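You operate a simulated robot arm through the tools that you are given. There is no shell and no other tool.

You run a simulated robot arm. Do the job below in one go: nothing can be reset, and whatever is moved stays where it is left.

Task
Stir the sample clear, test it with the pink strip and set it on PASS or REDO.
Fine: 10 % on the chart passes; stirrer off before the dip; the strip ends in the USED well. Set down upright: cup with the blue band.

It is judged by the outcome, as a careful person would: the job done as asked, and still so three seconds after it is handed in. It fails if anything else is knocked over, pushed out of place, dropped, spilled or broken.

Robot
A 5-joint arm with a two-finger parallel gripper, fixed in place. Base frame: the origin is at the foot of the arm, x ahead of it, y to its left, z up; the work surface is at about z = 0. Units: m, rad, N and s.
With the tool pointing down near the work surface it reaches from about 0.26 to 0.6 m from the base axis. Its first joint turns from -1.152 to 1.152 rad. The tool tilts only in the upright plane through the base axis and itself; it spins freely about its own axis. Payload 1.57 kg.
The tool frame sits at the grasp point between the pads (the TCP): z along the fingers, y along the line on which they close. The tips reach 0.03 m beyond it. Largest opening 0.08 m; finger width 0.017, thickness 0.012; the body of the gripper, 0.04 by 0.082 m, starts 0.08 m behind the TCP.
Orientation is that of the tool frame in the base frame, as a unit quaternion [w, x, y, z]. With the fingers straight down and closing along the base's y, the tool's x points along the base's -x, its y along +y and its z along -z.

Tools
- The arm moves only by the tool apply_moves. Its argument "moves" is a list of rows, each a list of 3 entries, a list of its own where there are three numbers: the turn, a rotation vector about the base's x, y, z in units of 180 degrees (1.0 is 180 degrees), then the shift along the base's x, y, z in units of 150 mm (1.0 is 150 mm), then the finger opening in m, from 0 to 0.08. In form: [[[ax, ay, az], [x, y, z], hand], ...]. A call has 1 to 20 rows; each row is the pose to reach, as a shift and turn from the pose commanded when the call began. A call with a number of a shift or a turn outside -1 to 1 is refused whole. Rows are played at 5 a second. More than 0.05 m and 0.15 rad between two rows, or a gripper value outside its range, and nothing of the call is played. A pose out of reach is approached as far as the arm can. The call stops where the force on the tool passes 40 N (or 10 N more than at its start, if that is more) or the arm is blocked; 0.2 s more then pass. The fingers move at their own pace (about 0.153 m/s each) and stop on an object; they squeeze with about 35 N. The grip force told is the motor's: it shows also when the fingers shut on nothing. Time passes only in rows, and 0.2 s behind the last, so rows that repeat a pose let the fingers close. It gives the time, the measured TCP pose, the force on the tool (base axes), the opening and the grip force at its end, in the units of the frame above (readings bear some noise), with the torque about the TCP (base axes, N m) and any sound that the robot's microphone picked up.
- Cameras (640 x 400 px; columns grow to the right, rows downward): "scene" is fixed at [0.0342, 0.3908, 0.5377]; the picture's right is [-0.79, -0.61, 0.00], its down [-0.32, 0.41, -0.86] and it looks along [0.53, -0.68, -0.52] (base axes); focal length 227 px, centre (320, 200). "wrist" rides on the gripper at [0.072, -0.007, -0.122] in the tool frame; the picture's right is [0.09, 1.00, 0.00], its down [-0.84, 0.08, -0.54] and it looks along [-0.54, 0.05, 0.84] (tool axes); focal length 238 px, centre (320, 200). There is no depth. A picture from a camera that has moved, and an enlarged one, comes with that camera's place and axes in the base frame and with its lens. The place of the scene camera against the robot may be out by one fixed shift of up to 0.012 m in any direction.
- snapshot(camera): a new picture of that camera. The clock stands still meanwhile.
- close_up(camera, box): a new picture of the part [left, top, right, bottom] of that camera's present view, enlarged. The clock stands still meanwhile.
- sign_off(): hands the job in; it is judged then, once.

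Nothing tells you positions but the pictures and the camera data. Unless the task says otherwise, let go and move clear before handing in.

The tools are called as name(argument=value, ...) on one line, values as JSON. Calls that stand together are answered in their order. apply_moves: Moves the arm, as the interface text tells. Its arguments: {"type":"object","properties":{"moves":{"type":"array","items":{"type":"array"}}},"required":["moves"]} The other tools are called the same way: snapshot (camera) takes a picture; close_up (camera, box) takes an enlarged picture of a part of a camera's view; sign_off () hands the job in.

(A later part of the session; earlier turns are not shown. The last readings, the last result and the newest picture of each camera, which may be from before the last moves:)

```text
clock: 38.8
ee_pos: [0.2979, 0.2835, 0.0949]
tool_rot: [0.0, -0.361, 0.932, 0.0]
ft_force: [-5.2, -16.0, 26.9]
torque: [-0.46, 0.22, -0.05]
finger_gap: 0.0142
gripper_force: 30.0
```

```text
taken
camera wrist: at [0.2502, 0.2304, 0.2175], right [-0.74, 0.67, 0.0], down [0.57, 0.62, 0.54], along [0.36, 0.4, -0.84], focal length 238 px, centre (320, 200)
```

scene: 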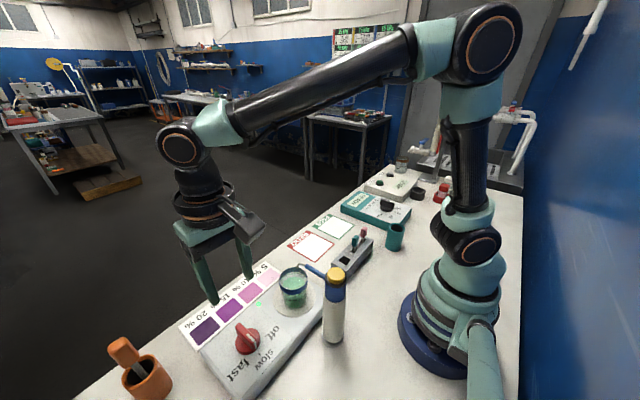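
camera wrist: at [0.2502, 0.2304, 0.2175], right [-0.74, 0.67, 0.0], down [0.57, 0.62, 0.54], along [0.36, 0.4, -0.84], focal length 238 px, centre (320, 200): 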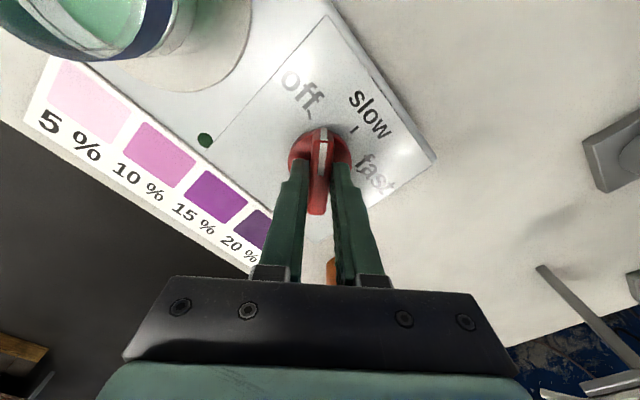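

The lamp is out. I'll finish the last 19° so the pointer sits on "off".

apply_moves(moves=[[[0, 0, 0], [-0.003, -0.008, 0.012], 0.008], [[0, 0, 0.035], [-0.003, -0.008, 0.012], 0.008], [[0, 0, 0.07], [-0.003, -0.008, 0.012], 0.008], [[0, 0, 0.105], [-0.003, -0.008, 0.012], 0.008]])

close_up(camera="wrist", box=[200, 40, 440, 220])

```text
clock: 39.8
ee_pos: [0.299, 0.2824, 0.0959]
tool_rot: [0.001, -0.508, 0.861, 0.001]
ft_force: [18.8, 6.0, -25.6]
torque: [0.24, -0.03, -0.49]
finger_gap: 0.014
gripper_force: 30.5
```

```text
2.22 times, centred on (320, 130) of wrist
camera zoom: at [0.2698, 0.2167, 0.2178], right [-0.92, 0.4, 0.0], down [0.34, 0.77, 0.54], along [0.22, 0.5, -0.84], focal length 530 px, centre (320, 356)
```

zoom: 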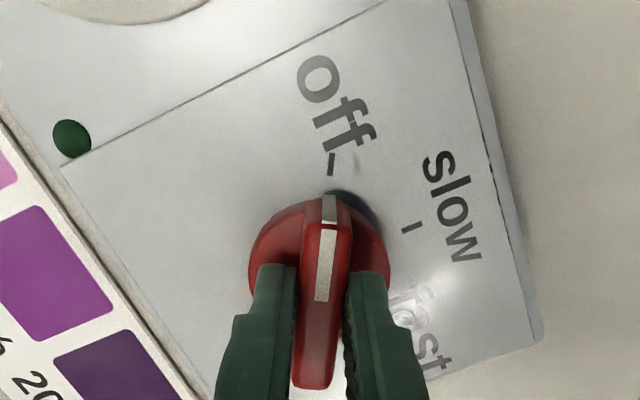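

The pointer is on "off" and the lamp is dark. I'll ease the load, release the knob and rise straight up.

apply_moves(moves=[[[0, 0, -0.004], [0.007, 0.002, -0.008], 0.008], [[0, 0, -0.004], [0.007, 0.002, -0.008], 0.05], [[0, 0, -0.004], [0.007, 0.002, -0.008], 0.05], [[0, 0, -0.004], [0.007, 0.002, 0.2], 0.05], [[0, 0, -0.004], [0.007, 0.002, 0.5], 0.05], [[0, 0, -0.004], [0.007, 0.002, 0.8], 0.05], [[0, 0, -0.004], [0.007, 0.002, 1.0], 0.05]])

snapshot(camera="wrist")

close_up(camera="scene", box=[200, 240, 360, 390])

```text
clock: 41.4
ee_pos: [0.2979, 0.2826, 0.2466]
tool_rot: [0.0, -0.503, 0.864, 0.0]
ft_force: [0.5, 0.0, 0.8]
torque: [-0.03, -0.03, -0.01]
finger_gap: 0.0499
gripper_force: 0.1
```

```text
taken
camera wrist: at [0.2688, 0.2165, 0.369], right [-0.91, 0.41, 0.0], down [0.34, 0.77, 0.54], along [0.22, 0.49, -0.84], focal length 238 px, centre (320, 200)
```

wrist: 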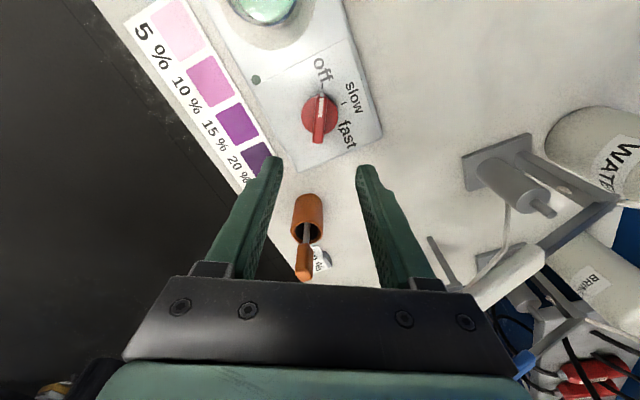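

```text
2.67 times, centred on (280, 315) of scene
camera zoom: at [0.0342, 0.3908, 0.5377], right [-0.79, -0.61, 0.0], down [-0.32, 0.41, -0.86], along [0.53, -0.68, -0.52], focal length 606 px, centre (427, -107)
```

zoom: 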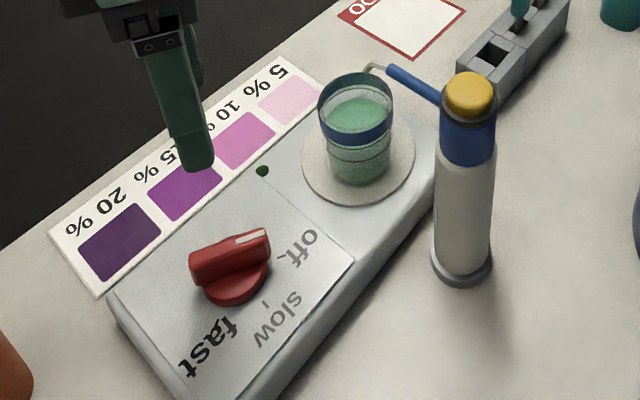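

The stirrer is off and the sample is clear. Now for the pink strip: I'll swing the tool back square and move across to above the rack.

apply_moves(moves=[[[0, 0, -0.042], [0.02, -0.05, 0.1], 0.05], [[0, 0, -0.084], [0.05, -0.15, 0.156], 0.05], [[0, 0, -0.126], [0.08, -0.3, 0.156], 0.05], [[0, 0, -0.168], [0.08, -0.45, 0.156], 0.05], [[0, 0, -0.21], [0.08, -0.6, 0.156], 0.05], [[0, 0, -0.252], [0.08, -0.75, 0.156], 0.05], [[0, 0, -0.294], [0.08, -0.9, 0.156], 0.05], [[0, 0, -0.336], [0.08, -1.0, 0.156], 0.05]])

apply_moves(moves=[[[0, 0, 0], [0, -0.3, 0], 0.05], [[0, 0, 0], [0, -0.6, 0], 0.05], [[0, 0, 0], [0, -0.85, 0], 0.05], [[0, 0, 0], [0, -1.0, 0], 0.05]])

apply_moves(moves=[[[0, 0, 0], [-0.08, -0.2, -0.1], 0.05], [[0, 0, 0], [-0.16, -0.4, -0.2], 0.05], [[0, 0, 0], [-0.24, -0.6, -0.3], 0.05], [[0, 0, 0], [-0.313, -0.713, -0.4], 0.05], [[0, 0, 0], [-0.313, -0.713, -0.4], 0.05]])

snapshot(camera="wrist")

snapshot(camera="scene")

```text
clock: 43.2
ee_pos: [0.3107, 0.1318, 0.2696]
tool_rot: [0.0, 0.002, 1.0, 0.0]
ft_force: [0.8, 0.5, -0.7]
torque: [0.0, -0.01, 0.03]
finger_gap: 0.05
gripper_force: 0.0
```

```text
clock: 44.2
ee_pos: [0.3106, -0.0168, 0.2691]
tool_rot: [0.0, 0.0, 1.0, -0.001]
ft_force: [1.2, 0.4, -0.1]
torque: [-0.04, 0.0, 0.0]
finger_gap: 0.0498
gripper_force: 0.1
```

```text
clock: 45.4
ee_pos: [0.2645, -0.1235, 0.2101]
tool_rot: [0.0, 0.0, 1.0, 0.0]
ft_force: [-0.2, 1.1, 0.3]
torque: [-0.01, 0.03, 0.04]
finger_gap: 0.0503
gripper_force: 0.1
```

```text
taken
camera wrist: at [0.1926, -0.1296, 0.332], right [-0.09, 1.0, 0.0], down [0.84, 0.08, 0.54], along [0.54, 0.05, -0.84], focal length 238 px, centre (320, 200)
```

wrist: 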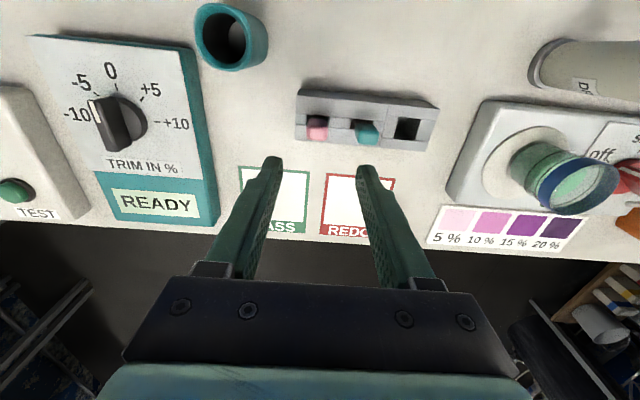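

```text
taken
```

scene: 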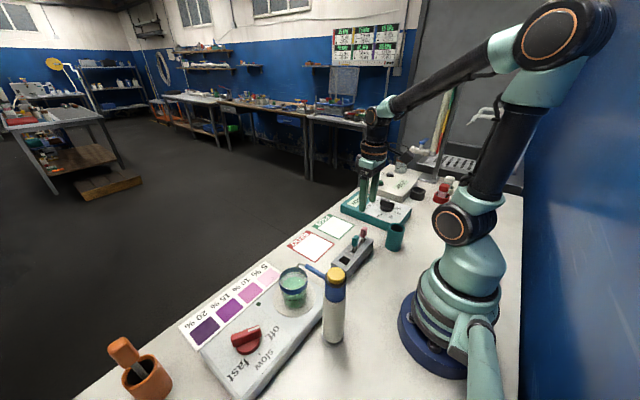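

I'm above the rack, so I'll measure the pink tab again from here.

close_up(camera="wrist", box=[290, 80, 440, 160])

close_up(camera="wrist", box=[295, 95, 345, 155])

```text
4.27 times, centred on (365, 120) of wrist
camera zoom: at [0.1926, -0.1296, 0.332], right [-0.09, 1.0, 0.0], down [0.84, 0.08, 0.54], along [0.54, 0.05, -0.84], focal length 1017 px, centre (128, 541)
```

zoom: 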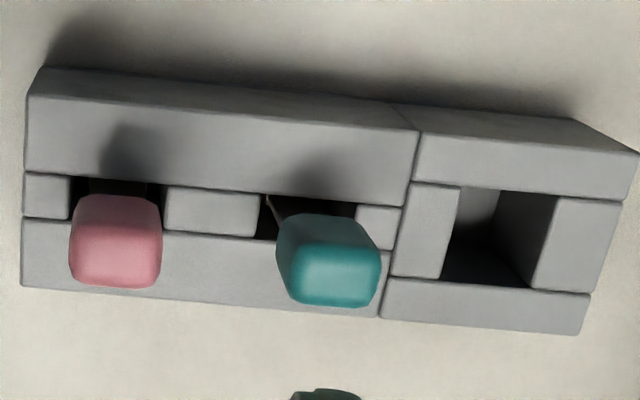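

```text
6.67 times, centred on (320, 125) of wrist
camera zoom: at [0.1926, -0.1296, 0.332], right [-0.09, 1.0, 0.0], down [0.84, 0.08, 0.54], along [0.54, 0.05, -0.84], focal length 1589 px, centre (320, 700)
```

zoom: 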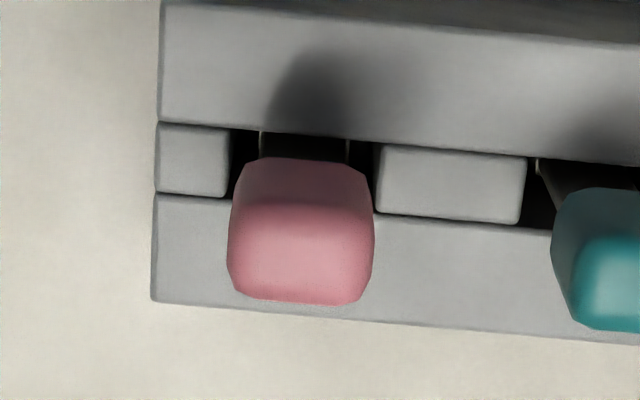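

The pink tab is centred near (0.2627, -0.126) and spans z 0.080–0.105. The teal tab is only 26 mm away, so I'll narrow the fingers to 33 mm and descend to just above the tab first.

apply_moves(moves=[[[0, 0, 0], [-0.006, -0.01, -0.15], 0.033], [[0, 0, 0], [-0.012, -0.017, -0.35], 0.033], [[0, 0, 0], [-0.012, -0.017, -0.44], 0.033], [[0, 0, 0], [-0.012, -0.017, -0.44], 0.033]])

snapshot(camera="wrist")

close_up(camera="scene", box=[320, 180, 400, 280])

```text
clock: 46.4
ee_pos: [0.2613, -0.1254, 0.1436]
tool_rot: [0.0, 0.0, 1.0, 0.0]
ft_force: [0.0, -0.4, -0.6]
torque: [0.03, 0.02, 0.01]
finger_gap: 0.033
gripper_force: 0.1
```

```text
taken
camera wrist: at [0.1896, -0.1321, 0.2656], right [-0.09, 1.0, 0.0], down [0.84, 0.08, 0.54], along [0.54, 0.05, -0.84], focal length 238 px, centre (320, 200)
```

wrist: 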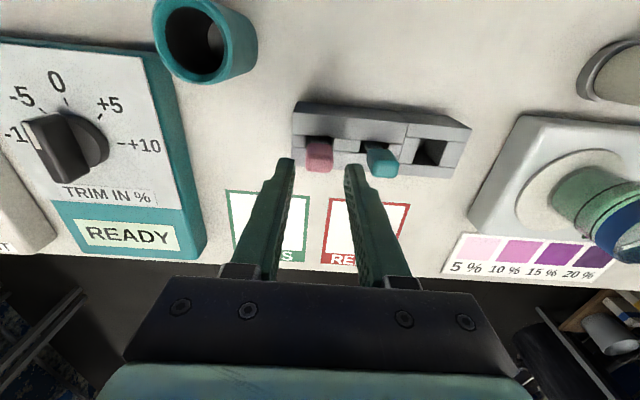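

```text
4.00 times, centred on (360, 230) of scene
camera zoom: at [0.0342, 0.3908, 0.5377], right [-0.79, -0.61, 0.0], down [-0.32, 0.41, -0.86], along [0.53, -0.68, -0.52], focal length 909 px, centre (160, 80)
```

zoom: 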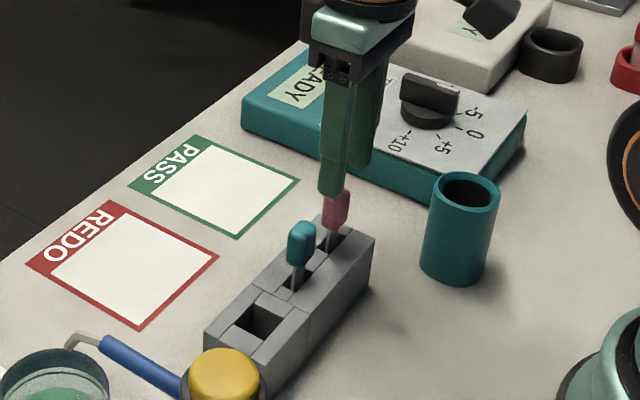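

The fingers are lined up on the pink tab. I'll go down the last 44 mm and close.

apply_moves(moves=[[[0, 0, 0], [0.009, -0.004, -0.1], 0.033], [[0, 0, 0], [0.009, -0.004, -0.2], 0.033], [[0, 0, 0], [0.009, -0.004, -0.29], 0.033], [[0, 0, 0], [0.009, -0.004, -0.29], 0.033]])

snapshot(camera="wrist")

close_up(camera="scene", box=[320, 180, 400, 280])

```text
clock: 47.4
ee_pos: [0.2635, -0.126, 0.1001]
tool_rot: [0.0, 0.0, 1.0, 0.0]
ft_force: [-0.1, 0.1, 0.4]
torque: [0.0, 0.01, 0.02]
finger_gap: 0.0333
gripper_force: 0.1
```

```text
taken
camera wrist: at [0.192, -0.1322, 0.2218], right [-0.09, 1.0, 0.0], down [0.84, 0.08, 0.54], along [0.54, 0.05, -0.84], focal length 238 px, centre (320, 200)
```

wrist: 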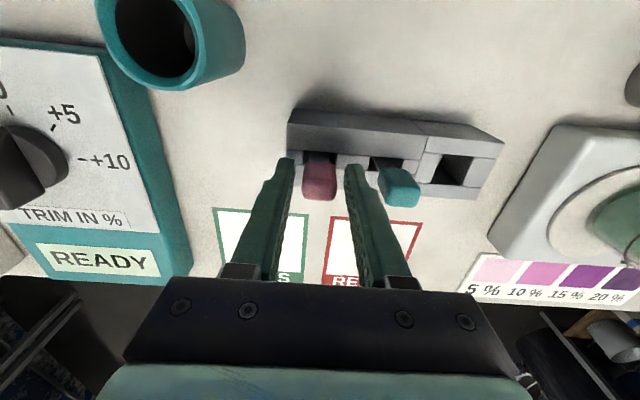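

```text
4.00 times, centred on (360, 230) of scene
camera zoom: at [0.0342, 0.3908, 0.5377], right [-0.79, -0.61, 0.0], down [-0.32, 0.41, -0.86], along [0.53, -0.68, -0.52], focal length 909 px, centre (160, 80)
```

zoom: 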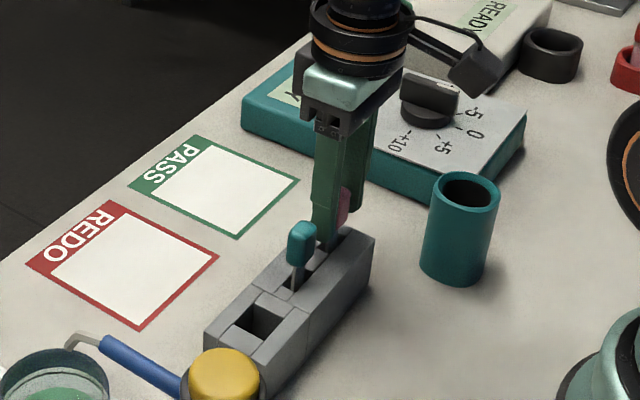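

The fingers are on both sides of the pink tab and clear of the teal one. Closing.

apply_moves(moves=[[[0, 0, 0], [0, 0, 0], 0.014], [[0, 0, 0], [0, 0, 0], 0.014], [[0, 0, 0], [0, 0, 0], 0.014]])

close_up(camera="wrist", box=[260, 90, 420, 230])

```text
clock: 48.2
ee_pos: [0.2647, -0.126, 0.1]
tool_rot: [0.001, -0.001, 1.0, 0.0]
ft_force: [0.0, -0.2, 0.4]
torque: [-0.03, 0.0, -0.01]
finger_gap: 0.0206
gripper_force: 33.9
```

```text
2.86 times, centred on (340, 160) of wrist
camera zoom: at [0.192, -0.1322, 0.222], right [-0.09, 1.0, 0.0], down [0.84, 0.08, 0.54], along [0.54, 0.05, -0.84], focal length 681 px, centre (263, 314)
```

zoom: 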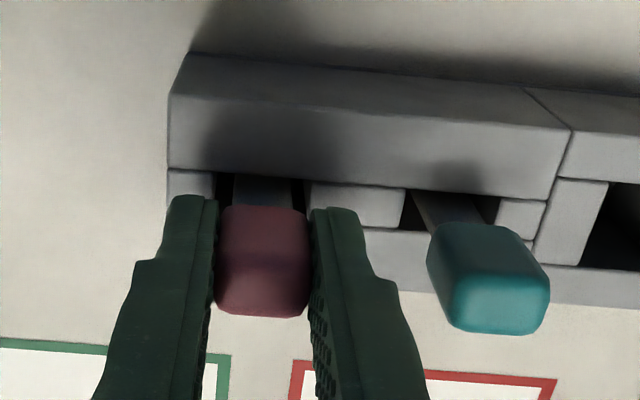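

The tab is held (gap 20.6 mm), so I'll lift straight up out of the slot.

apply_moves(moves=[[[0, 0, 0], [0, 0, 0.12], 0.014], [[0, 0, 0], [0, 0, 0.3], 0.014], [[0, 0, 0], [0, 0, 0.5], 0.014], [[0, 0, 0], [0, 0, 0.75], 0.014], [[0, 0, 0], [0, 0, 0.95], 0.014]])

snapshot(camera="wrist")

close_up(camera="scene", box=[300, 140, 420, 280])

```text
clock: 49.4
ee_pos: [0.2624, -0.1281, 0.2424]
tool_rot: [-0.001, 0.0, 1.0, 0.0]
ft_force: [0.2, 0.6, 0.3]
torque: [0.01, 0.04, -0.01]
finger_gap: 0.0203
gripper_force: 34.1
```

```text
taken
camera wrist: at [0.1912, -0.1343, 0.3644], right [-0.09, 1.0, 0.0], down [0.84, 0.08, 0.54], along [0.54, 0.05, -0.84], focal length 238 px, centre (320, 200)
```

wrist: 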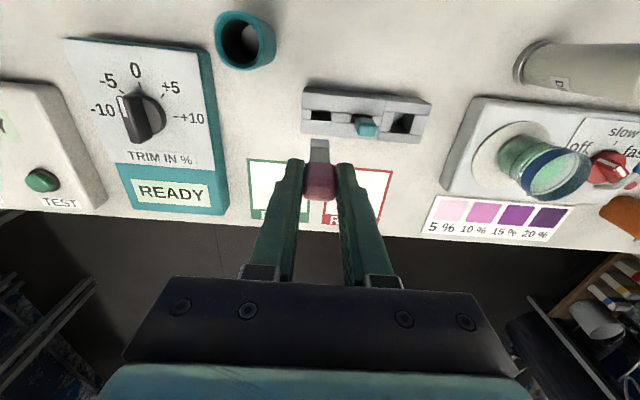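

```text
2.86 times, centred on (360, 210) of scene
camera zoom: at [0.0342, 0.3908, 0.5377], right [-0.79, -0.61, 0.0], down [-0.32, 0.41, -0.86], along [0.53, -0.68, -0.52], focal length 649 px, centre (206, 171)
```

zoom: 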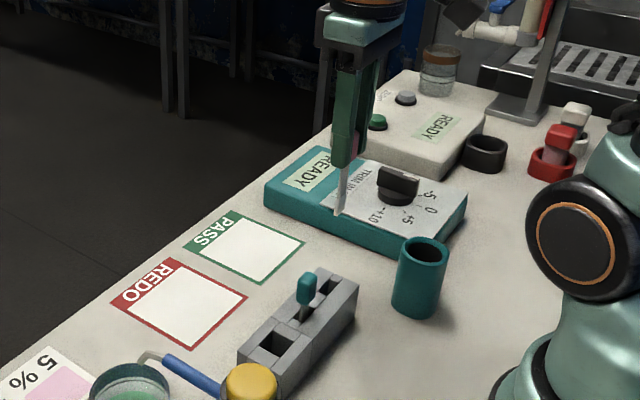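

The strip is out and hangs about 88 mm below the TCP. I'll carry it around the outer side (x≈0.335), well clear of the spout, toward the cup.

apply_moves(moves=[[[0, 0, 0], [0.12, 0.21, 0.1], 0.014], [[0, 0, 0], [0.24, 0.42, 0.184], 0.014], [[0, 0, 0], [0.36, 0.63, 0.184], 0.014], [[0, 0, 0], [0.479, 0.849, 0.184], 0.014]])

apply_moves(moves=[[[0, 0, 0], [0, 0.25, 0], 0.014], [[0, 0, 0], [0, 0.5, 0], 0.014], [[0, 0, 0], [0, 0.75, 0], 0.014], [[0, 0, 0], [0, 1.0, 0], 0.014], [[0, 0, 0], [0, 1.0, 0], 0.014]])

snapshot(camera="wrist")

close_up(camera="scene", box=[220, 160, 400, 340])

```text
clock: 50.4
ee_pos: [0.3336, 0.0005, 0.2698]
tool_rot: [0.001, 0.0, 1.0, 0.0]
ft_force: [-0.3, 0.1, -1.0]
torque: [0.02, -0.01, -0.05]
finger_gap: 0.0206
gripper_force: 33.5
```

```text
clock: 51.6
ee_pos: [0.3368, 0.1518, 0.2693]
tool_rot: [0.0, 0.0, 1.0, 0.0]
ft_force: [-0.2, 0.1, -1.0]
torque: [0.01, 0.0, 0.0]
finger_gap: 0.0203
gripper_force: 33.5
```

```text
taken
camera wrist: at [0.2647, 0.1442, 0.3935], right [-0.09, 1.0, 0.0], down [0.84, 0.08, 0.54], along [0.54, 0.05, -0.84], focal length 238 px, centre (320, 200)
```

wrist: 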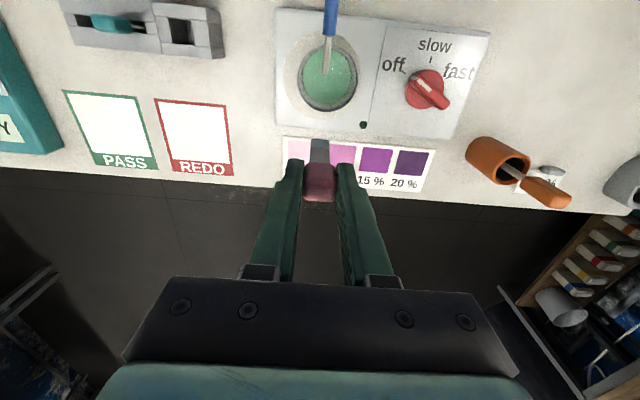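

```text
2.22 times, centred on (310, 250) of scene
camera zoom: at [0.0342, 0.3908, 0.5377], right [-0.79, -0.61, 0.0], down [-0.32, 0.41, -0.86], along [0.53, -0.68, -0.52], focal length 505 px, centre (342, 89)
```

zoom: 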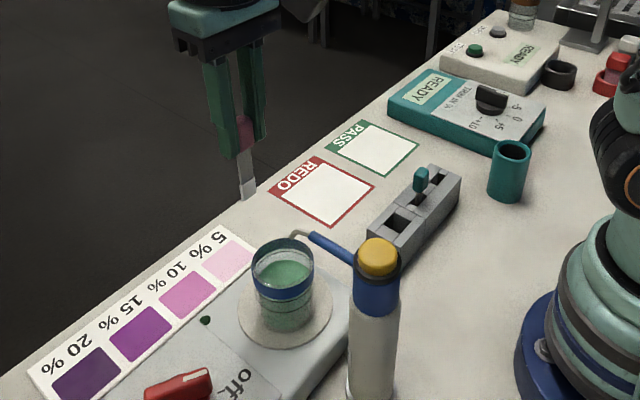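

The strip hangs free outside the cup. I'll zoom in to measure the strip end against the cup rim and spout.

close_up(camera="scene", box=[270, 190, 330, 250])

close_up(camera="wrist", box=[270, 0, 400, 120])

close_up(camera="scene", box=[260, 230, 360, 330])

close_up(camera="wrist", box=[290, 120, 350, 210])

```text
6.67 times, centred on (300, 220) of scene
camera zoom: at [0.0342, 0.3908, 0.5377], right [-0.79, -0.61, 0.0], down [-0.32, 0.41, -0.86], along [0.53, -0.68, -0.52], focal length 1515 px, centre (453, 67)
```

zoom: 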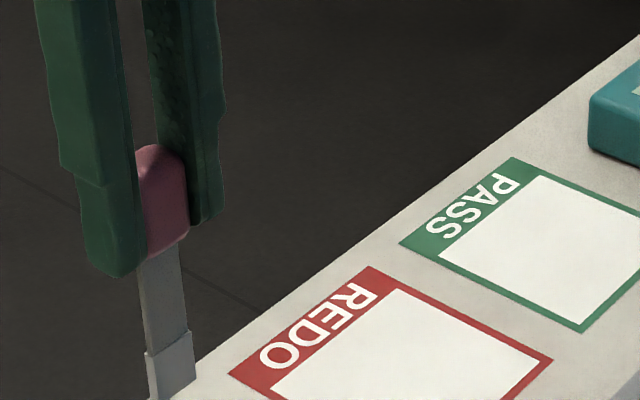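

```text
3.33 times, centred on (335, 60) of wrist
camera zoom: at [0.2647, 0.1442, 0.3935], right [-0.09, 1.0, 0.0], down [0.84, 0.08, 0.54], along [0.54, 0.05, -0.84], focal length 794 px, centre (270, 667)
```

zoom: 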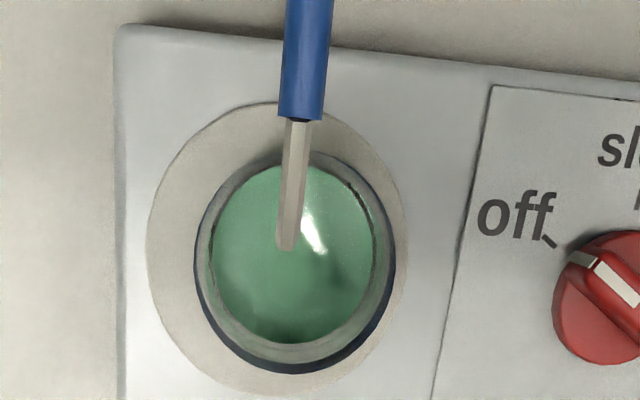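

```text
4.00 times, centred on (310, 280) of scene
camera zoom: at [0.0342, 0.3908, 0.5377], right [-0.79, -0.61, 0.0], down [-0.32, 0.41, -0.86], along [0.53, -0.68, -0.52], focal length 909 px, centre (360, -120)
```

zoom: 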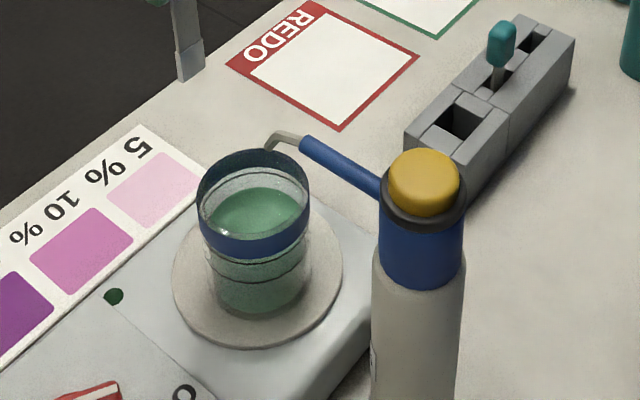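

```text
4.44 times, centred on (320, 165) of wrist
camera zoom: at [0.2647, 0.1442, 0.3935], right [-0.09, 1.0, 0.0], down [0.84, 0.08, 0.54], along [0.54, 0.05, -0.84], focal length 1059 px, centre (320, 356)
```

zoom: 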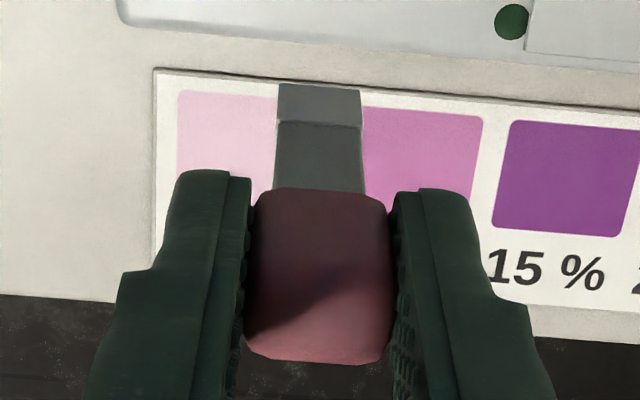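

The spout tip sits at (0.284, 0.150), the rim centre at (0.291, 0.154), and the strip hangs about 0.09 below the TCP. I'll dip on the outer side of the cup at x≈0.311, stopping first just above the liquid to check.

apply_moves(moves=[[[0, 0, 0], [-0.171, 0.021, 0], 0.014], [[0, 0, 0], [-0.171, 0.021, 0], 0.014], [[0, 0, 0], [-0.171, 0.021, -0.15], 0.014], [[0, 0, 0], [-0.171, 0.021, -0.3], 0.014], [[0, 0, 0], [-0.171, 0.021, -0.4], 0.014], [[0, 0, 0], [-0.171, 0.021, -0.4], 0.014]])

close_up(camera="scene", box=[250, 210, 370, 330])

close_up(camera="wrist", box=[260, 20, 400, 220])

```text
clock: 53.0
ee_pos: [0.3101, 0.1531, 0.2107]
tool_rot: [0.0, 0.0, 1.0, 0.0]
ft_force: [-0.4, 0.4, 0.1]
torque: [0.0, 0.0, 0.01]
finger_gap: 0.0205
gripper_force: 34.1
```

```text
3.33 times, centred on (310, 270) of scene
camera zoom: at [0.0342, 0.3908, 0.5377], right [-0.79, -0.61, 0.0], down [-0.32, 0.41, -0.86], along [0.53, -0.68, -0.52], focal length 758 px, centre (353, -33)
```

zoom: 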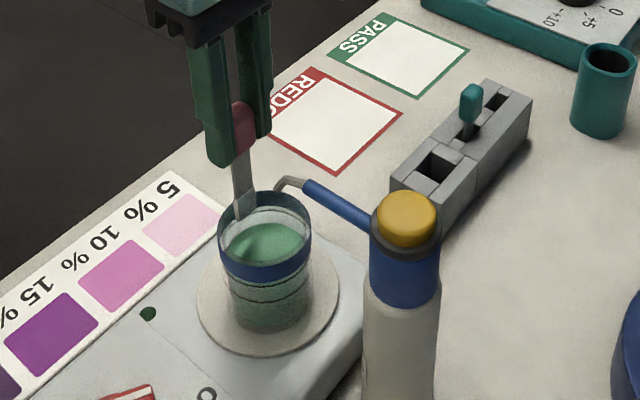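

```text
2.00 times, centred on (330, 120) of wrist
camera zoom: at [0.2387, 0.1464, 0.3321], right [-0.09, 1.0, 0.0], down [0.84, 0.08, 0.54], along [0.54, 0.05, -0.84], focal length 477 px, centre (300, 360)
```

zoom: 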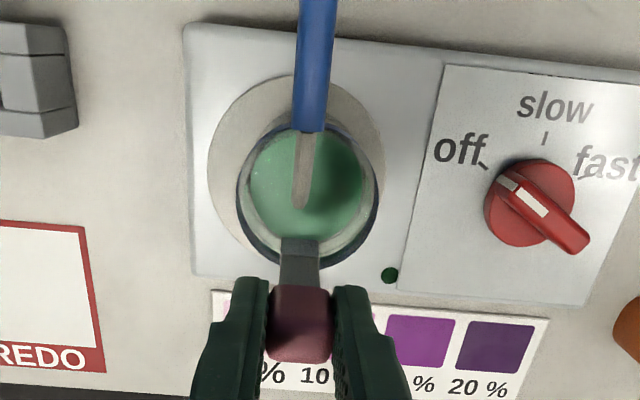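

The strip end is inside the rim and clear of the spout. I'll lower it about 44 mm into the liquid and hold briefly.

apply_moves(moves=[[[0, 0, 0], [0, 0.002, -0.08], 0.014], [[0, 0, 0], [0, 0.004, -0.16], 0.014], [[0, 0, 0], [0, 0.004, -0.23], 0.014], [[0, 0, 0], [0, 0.004, -0.293], 0.014], [[0, 0, 0], [0, 0.004, -0.293], 0.014], [[0, 0, 0], [0, 0.004, -0.293], 0.014], [[0, 0, 0], [0, 0.004, -0.293], 0.014]])

close_up(camera="scene", box=[250, 210, 370, 330])

close_up(camera="wrist", box=[260, 20, 400, 220])

```text
clock: 54.6
ee_pos: [0.3113, 0.1526, 0.167]
tool_rot: [0.0, -0.001, 1.0, 0.001]
ft_force: [-0.1, -0.3, -0.1]
torque: [0.01, -0.01, 0.02]
finger_gap: 0.0205
gripper_force: 33.6
```

```text
3.33 times, centred on (310, 270) of scene
camera zoom: at [0.0342, 0.3908, 0.5377], right [-0.79, -0.61, 0.0], down [-0.32, 0.41, -0.86], along [0.53, -0.68, -0.52], focal length 758 px, centre (353, -33)
```

zoom: 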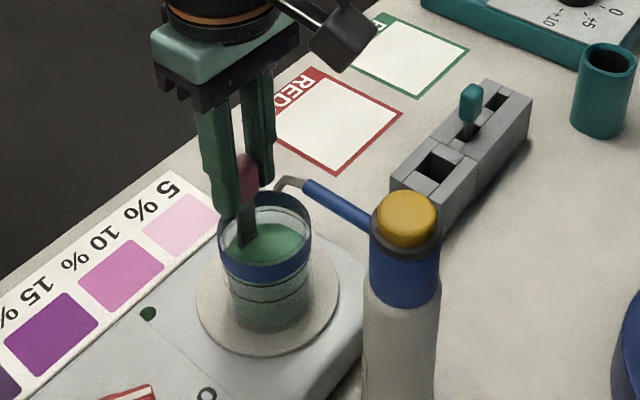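

```text
2.00 times, centred on (330, 120) of wrist
camera zoom: at [0.2384, 0.1473, 0.2886], right [-0.09, 1.0, 0.0], down [0.84, 0.08, 0.54], along [0.54, 0.05, -0.84], focal length 477 px, centre (300, 360)
```

zoom: 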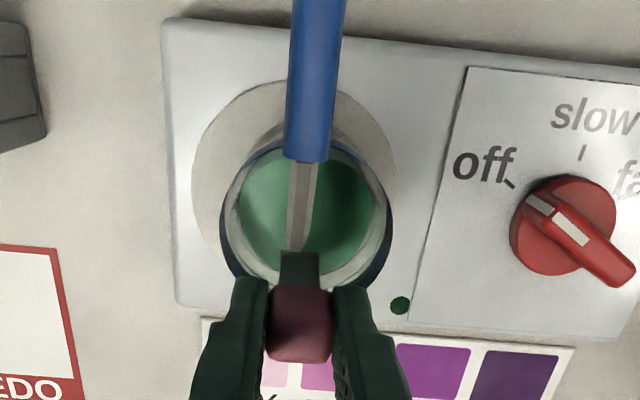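

The strip is immersed and nothing is touching. I'll hold two more seconds, then lift it straight out.

apply_moves(moves=[[[0, 0, 0], [0, 0, 0], 0.014], [[0, 0, 0], [0, 0, 0], 0.014], [[0, 0, 0], [0, 0, 0], 0.014], [[0, 0, 0], [0, 0, 0], 0.014], [[0, 0, 0], [0, 0, 0], 0.014], [[0, 0, 0], [0, 0, 0], 0.014], [[0, 0, 0], [0, 0, 0], 0.014], [[0, 0, 0], [0, 0, 0], 0.014], [[0, 0, 0], [0, 0, 0], 0.014], [[0, 0, 0], [0, 0, 0], 0.014]])

apply_moves(moves=[[[0, 0, 0], [0, 0, 0.1], 0.014], [[0, 0, 0], [0, 0, 0.25], 0.014], [[0, 0, 0], [0, 0, 0.45], 0.014], [[0, 0, 0], [0, 0, 0.68], 0.014], [[0, 0, 0], [0, 0, 0.72], 0.014]])

close_up(camera="scene", box=[180, 200, 340, 360])

close_up(camera="wrist", box=[260, 20, 460, 220])

```text
clock: 56.8
ee_pos: [0.309, 0.154, 0.1662]
tool_rot: [-0.001, -0.001, 1.0, 0.0]
ft_force: [0.3, 0.7, -0.1]
torque: [0.01, 0.0, 0.03]
finger_gap: 0.0205
gripper_force: 33.9
```

```text
clock: 58.0
ee_pos: [0.309, 0.1541, 0.2751]
tool_rot: [0.0, -0.001, 1.0, 0.0]
ft_force: [-0.6, 0.2, -0.2]
torque: [-0.03, -0.01, 0.01]
finger_gap: 0.0204
gripper_force: 33.7
```

```text
2.50 times, centred on (260, 280) of scene
camera zoom: at [0.0342, 0.3908, 0.5377], right [-0.79, -0.61, 0.0], down [-0.32, 0.41, -0.86], along [0.53, -0.68, -0.52], focal length 568 px, centre (470, 0)
```

zoom: 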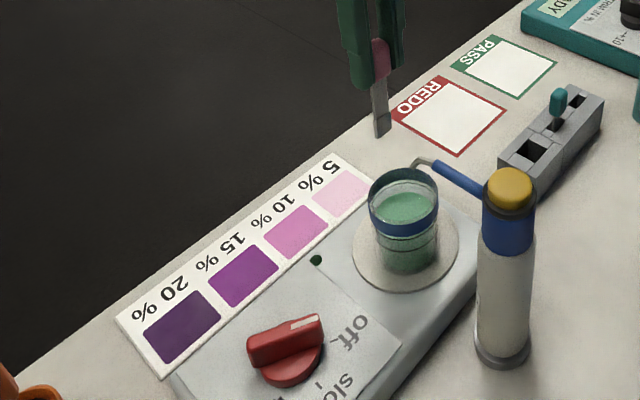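

```text
2.00 times, centred on (360, 120) of wrist
camera zoom: at [0.2379, 0.1474, 0.3977], right [-0.09, 1.0, 0.0], down [0.84, 0.08, 0.54], along [0.54, 0.05, -0.84], focal length 477 px, centre (240, 360)
```

zoom: 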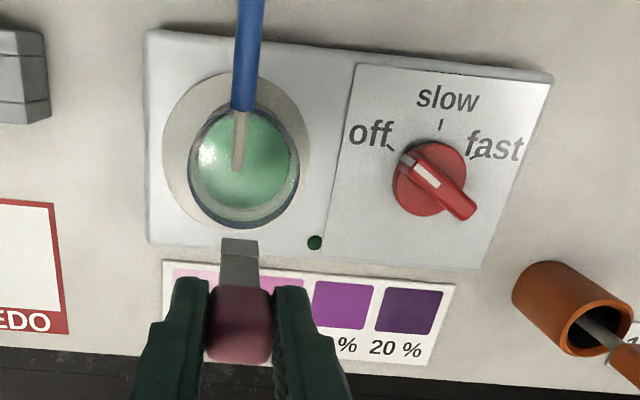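

The strip is out. I'll zoom in on its pad.

close_up(camera="scene", box=[310, 210, 350, 260])

close_up(camera="wrist", box=[280, 120, 360, 220])

```text
8.00 times, centred on (330, 235) of scene
camera zoom: at [0.0342, 0.3908, 0.5377], right [-0.79, -0.61, 0.0], down [-0.32, 0.41, -0.86], along [0.53, -0.68, -0.52], focal length 1818 px, centre (240, -80)
```

zoom: 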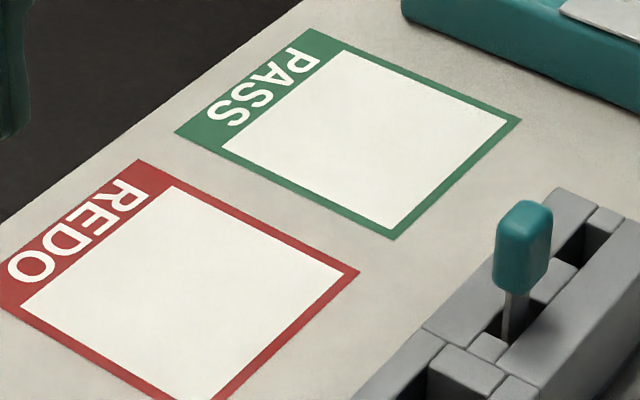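

```text
4.00 times, centred on (320, 170) of wrist
camera zoom: at [0.2379, 0.1474, 0.3977], right [-0.09, 1.0, 0.0], down [0.84, 0.08, 0.54], along [0.54, 0.05, -0.84], focal length 953 px, centre (320, 320)
```

zoom: 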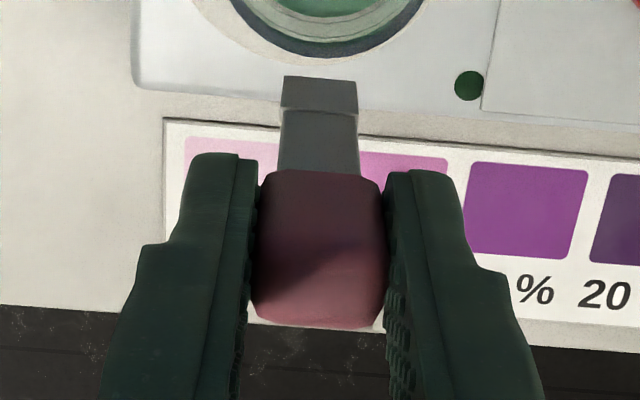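

close_up(camera="scene", box=[255, 205, 295, 260])

apply_moves(moves=[[[0, 0, 0], [0, 0, 0], 0.014], [[0, 0, 0], [0, 0, 0], 0.014], [[0, 0, 0], [0, 0, 0], 0.014], [[0, 0, 0], [0, 0, 0], 0.014], [[0, 0, 0], [0, 0, 0], 0.014], [[0, 0, 0], [0, 0, 0], 0.014], [[0, 0, 0], [0, 0, 0], 0.014], [[0, 0, 0], [0, 0, 0], 0.014], [[0, 0, 0], [0, 0, 0], 0.014], [[0, 0, 0], [0, 0, 0], 0.014]])

close_up(camera="scene", box=[255, 205, 295, 260])

close_up(camera="wrist", box=[280, 120, 360, 220])

```text
7.27 times, centred on (275, 232) of scene
camera zoom: at [0.0342, 0.3908, 0.5377], right [-0.79, -0.61, 0.0], down [-0.32, 0.41, -0.86], along [0.53, -0.68, -0.52], focal length 1653 px, centre (647, -36)
```

zoom: 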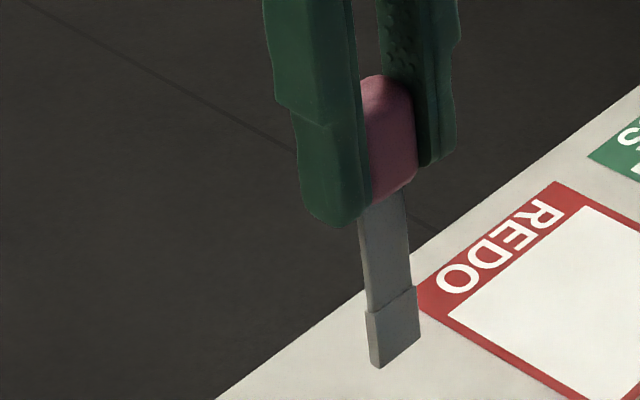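

```text
clock: 60.2
ee_pos: [0.3091, 0.1539, 0.2762]
tool_rot: [0.0, 0.001, 1.0, 0.0]
ft_force: [0.4, 0.0, 0.2]
torque: [0.0, 0.01, -0.01]
finger_gap: 0.0207
gripper_force: 33.7
```

```text
7.27 times, centred on (275, 232) of scene
camera zoom: at [0.0342, 0.3908, 0.5377], right [-0.79, -0.61, 0.0], down [-0.32, 0.41, -0.86], along [0.53, -0.68, -0.52], focal length 1653 px, centre (647, -36)
```

zoom: 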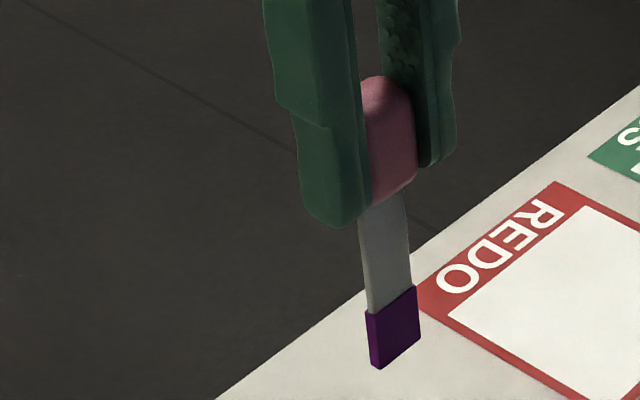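

```text
4.00 times, centred on (320, 170) of wrist
camera zoom: at [0.2379, 0.1474, 0.3974], right [-0.09, 1.0, 0.0], down [0.84, 0.08, 0.54], along [0.54, 0.05, -0.84], focal length 953 px, centre (320, 320)
```

zoom: 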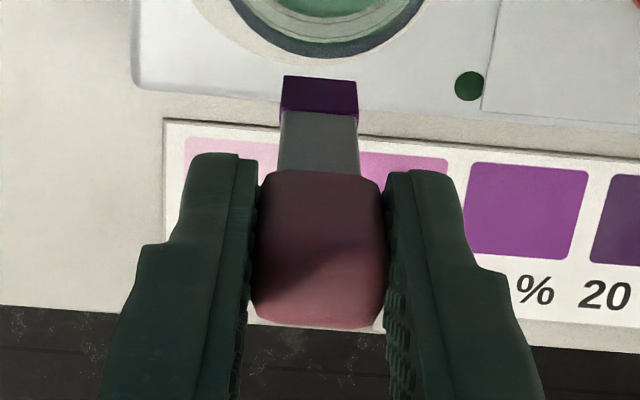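

The pad has developed to a purple, but it is in shadow. I'll carry the strip clear of the cup and tilt it toward the light to read it properly, which also lets me see whether the colour changes further.

apply_moves(moves=[[[0, 0, 0], [0.2, 0, 0.1], 0.014], [[0, 0, 0], [0.333, -0.25, 0.2], 0.014], [[0, 0, 0], [0.333, -0.5, 0.3], 0.014], [[0, 0, 0], [0.333, -0.75, 0.3], 0.014], [[0, 0, 0], [0.333, -1.0, 0.3], 0.014], [[0, 0, 0], [0.333, -1.0, 0.3], 0.014]])

apply_moves(moves=[[[0, -0.045, 0], [0, -0.033, 0.05], 0.014], [[0, -0.09, 0], [0, -0.033, 0.1], 0.014], [[0, -0.135, 0], [0, -0.033, 0.15], 0.014], [[0, -0.18, 0], [0, -0.033, 0.15], 0.014], [[0, -0.222, 0], [0, -0.033, 0.15], 0.014], [[0, -0.222, 0], [0, -0.033, 0.15], 0.014]])

snapshot(camera="wrist")

snapshot(camera="scene")

```text
clock: 61.6
ee_pos: [0.3605, 0.0036, 0.3204]
tool_rot: [0.0, 0.001, 1.0, 0.0]
ft_force: [-0.1, 0.4, -0.2]
torque: [0.03, 0.0, 0.0]
finger_gap: 0.0203
gripper_force: 34.4
```

```text
clock: 63.0
ee_pos: [0.3603, -0.0004, 0.3419]
tool_rot: [0.344, 0.001, 0.939, -0.001]
ft_force: [0.4, 0.6, -0.4]
torque: [0.03, -0.02, 0.0]
finger_gap: 0.0206
gripper_force: 34.2
```

```text
taken
camera wrist: at [0.2263, -0.0073, 0.3894], right [-0.07, 1.0, -0.06], down [0.29, 0.08, 0.95], along [0.95, 0.05, -0.3], focal length 238 px, centre (320, 200)
```

wrist: 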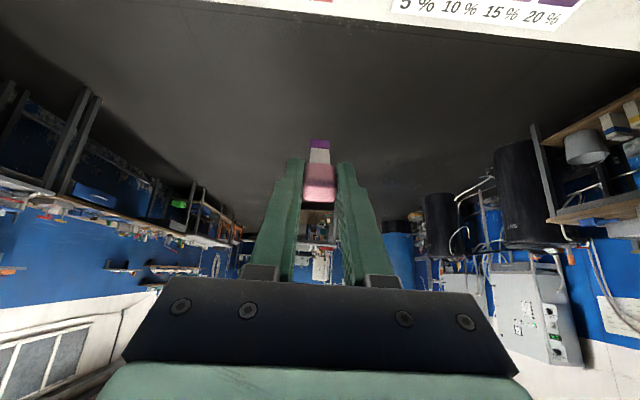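

```text
taken
```

scene: 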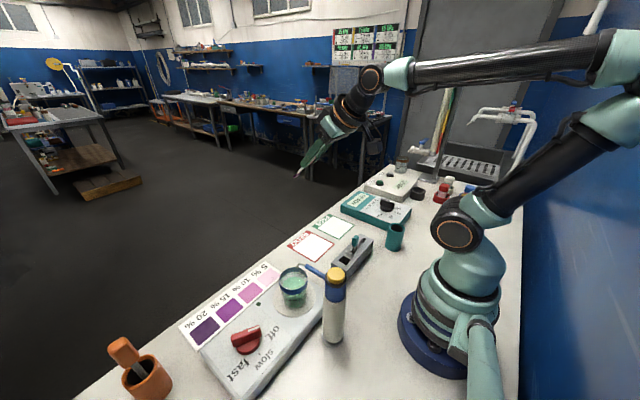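

The pad is now lit. I'll zoom in on it, and on the chart for comparison.

close_up(camera="wrist", box=[295, 130, 345, 210])

close_up(camera="scene", box=[270, 130, 340, 190])

close_up(camera="scene", box=[170, 255, 290, 350])

close_up(camera="wrist", box=[380, 0, 640, 50])

```text
5.00 times, centred on (320, 170) of wrist
camera zoom: at [0.2263, -0.0073, 0.3894], right [-0.07, 1.0, -0.06], down [0.29, 0.08, 0.95], along [0.95, 0.05, -0.3], focal length 1192 px, centre (320, 350)
```

zoom: 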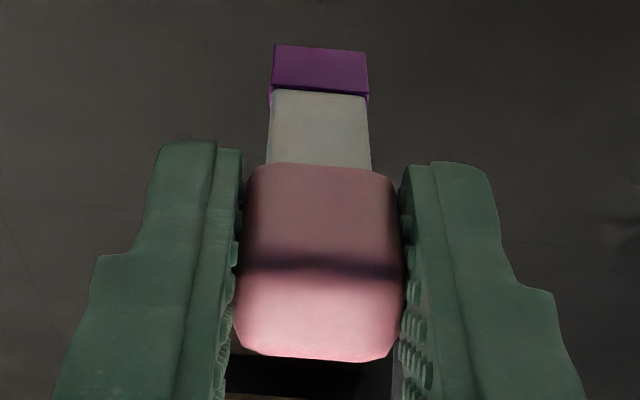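

```text
6.67 times, centred on (305, 160) of scene
camera zoom: at [0.0342, 0.3908, 0.5377], right [-0.79, -0.61, 0.0], down [-0.32, 0.41, -0.86], along [0.53, -0.68, -0.52], focal length 1515 px, centre (420, 467)
```

zoom: 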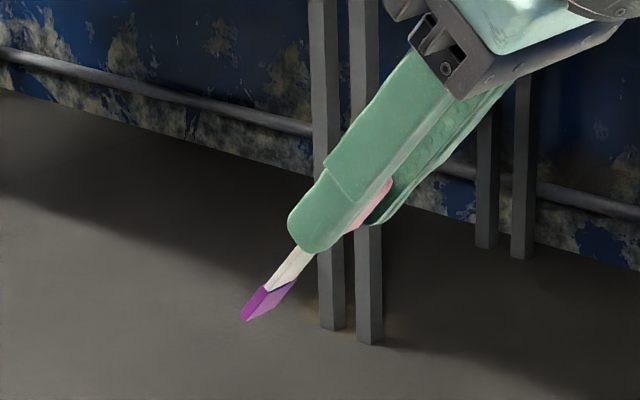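

```text
4.21 times, centred on (230, 302) of scene
camera zoom: at [0.0342, 0.3908, 0.5377], right [-0.79, -0.61, 0.0], down [-0.32, 0.41, -0.86], along [0.53, -0.68, -0.52], focal length 957 px, centre (699, -232)
```

zoom: 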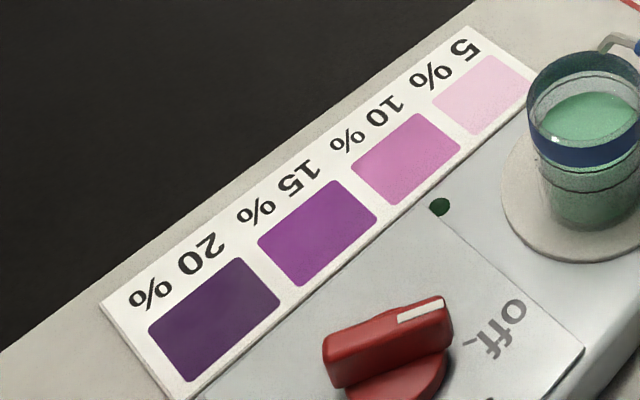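

```text
2.46 times, centred on (510, 25) of wrist
camera zoom: at [0.2263, -0.0073, 0.3894], right [-0.07, 1.0, -0.06], down [0.29, 0.08, 0.95], along [0.95, 0.05, -0.3], focal length 587 px, centre (-148, 631)
```

zoom: 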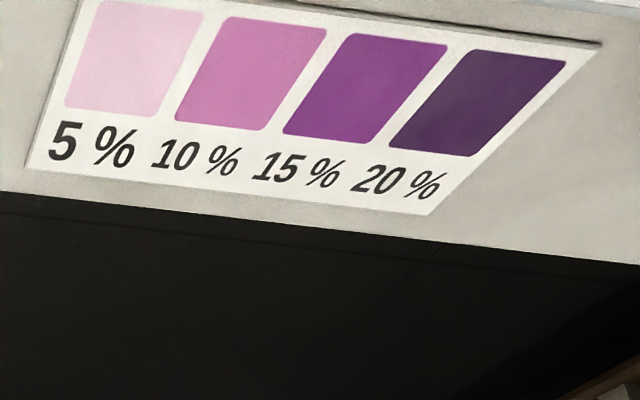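

By comparison the pad looks like the 15 % patch, a violet purple much darker than the pink 10 %. I'll tilt it further into the light to be certain.

apply_moves(moves=[[[0, -0.04, 0], [0.2, 0, 0.05], 0.014], [[0, -0.08, 0], [0.4, 0, 0.1], 0.014], [[0, -0.12, 0], [0.6, 0, 0.15], 0.014], [[0, -0.16, 0], [0.7, 0, 0.15], 0.014], [[0, -0.16, 0], [0.7, 0, 0.15], 0.014]])

close_up(camera="wrist", box=[280, 120, 360, 220])

snapshot(camera="scene")

```text
clock: 64.2
ee_pos: [0.4648, 0.0, 0.3632]
tool_rot: [0.565, 0.0, 0.825, 0.001]
ft_force: [0.0, 0.2, 0.4]
torque: [0.03, 0.03, -0.01]
finger_gap: 0.0206
gripper_force: 34.3
```

```text
4.00 times, centred on (320, 170) of wrist
camera zoom: at [0.3253, -0.0066, 0.3409], right [-0.03, 1.0, -0.09], down [-0.2, 0.08, 0.98], along [0.98, 0.05, 0.2], focal length 953 px, centre (320, 320)
```

zoom: 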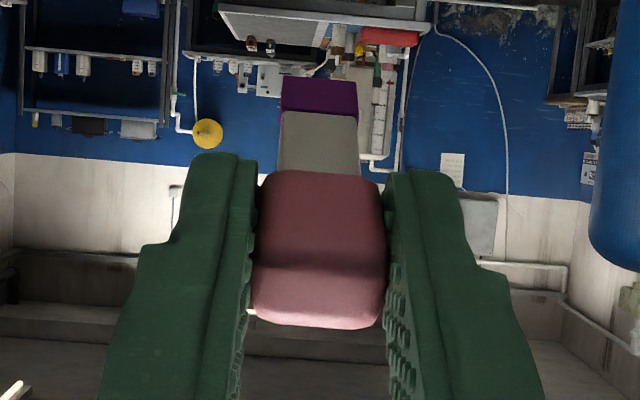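

```text
taken
```

scene: 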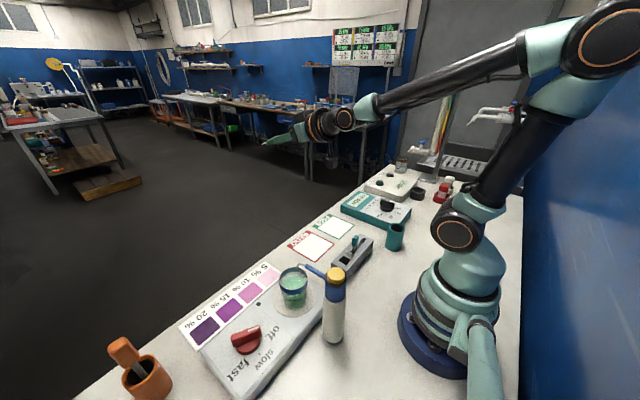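

close_up(camera="scene", box=[245, 115, 315, 165])

close_up(camera="wrist", box=[305, 135, 335, 165])

close_up(camera="scene", box=[180, 265, 280, 345])

```text
8.00 times, centred on (280, 140) of scene
camera zoom: at [0.0342, 0.3908, 0.5377], right [-0.79, -0.61, 0.0], down [-0.32, 0.41, -0.86], along [0.53, -0.68, -0.52], focal length 1818 px, centre (640, 680)
```

zoom: 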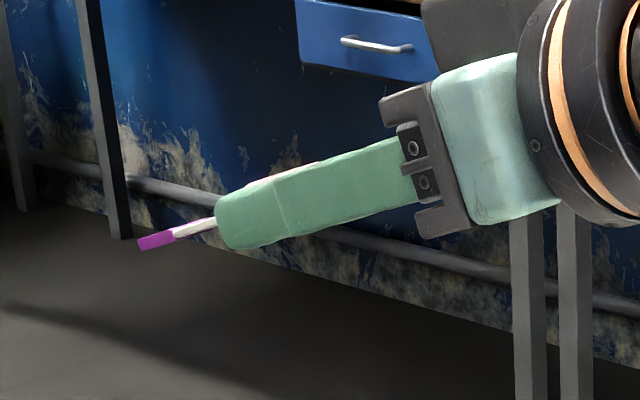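

```text
13.33 times, centred on (320, 150) of wrist
camera zoom: at [0.3253, -0.0066, 0.3409], right [-0.03, 1.0, -0.09], down [-0.2, 0.08, 0.98], along [0.98, 0.05, 0.2], focal length 3178 px, centre (320, 867)
```

zoom: 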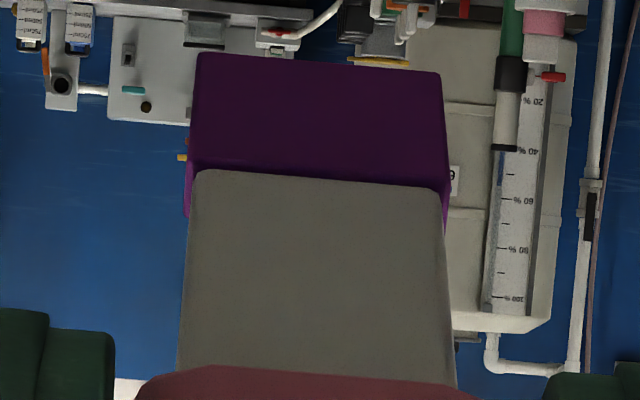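

```text
5.00 times, centred on (230, 305) of scene
camera zoom: at [0.0342, 0.3908, 0.5377], right [-0.79, -0.61, 0.0], down [-0.32, 0.41, -0.86], along [0.53, -0.68, -0.52], focal length 1136 px, centre (770, -325)
```

zoom: 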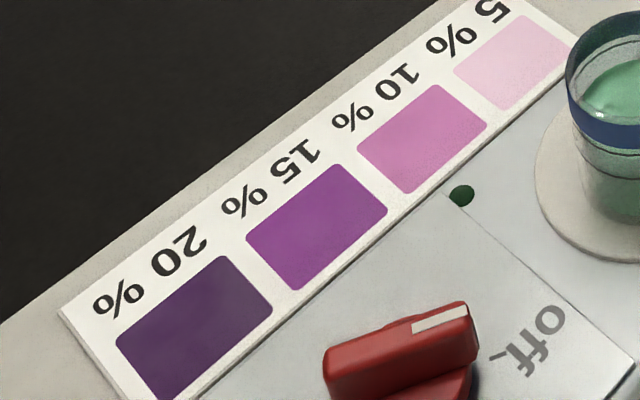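

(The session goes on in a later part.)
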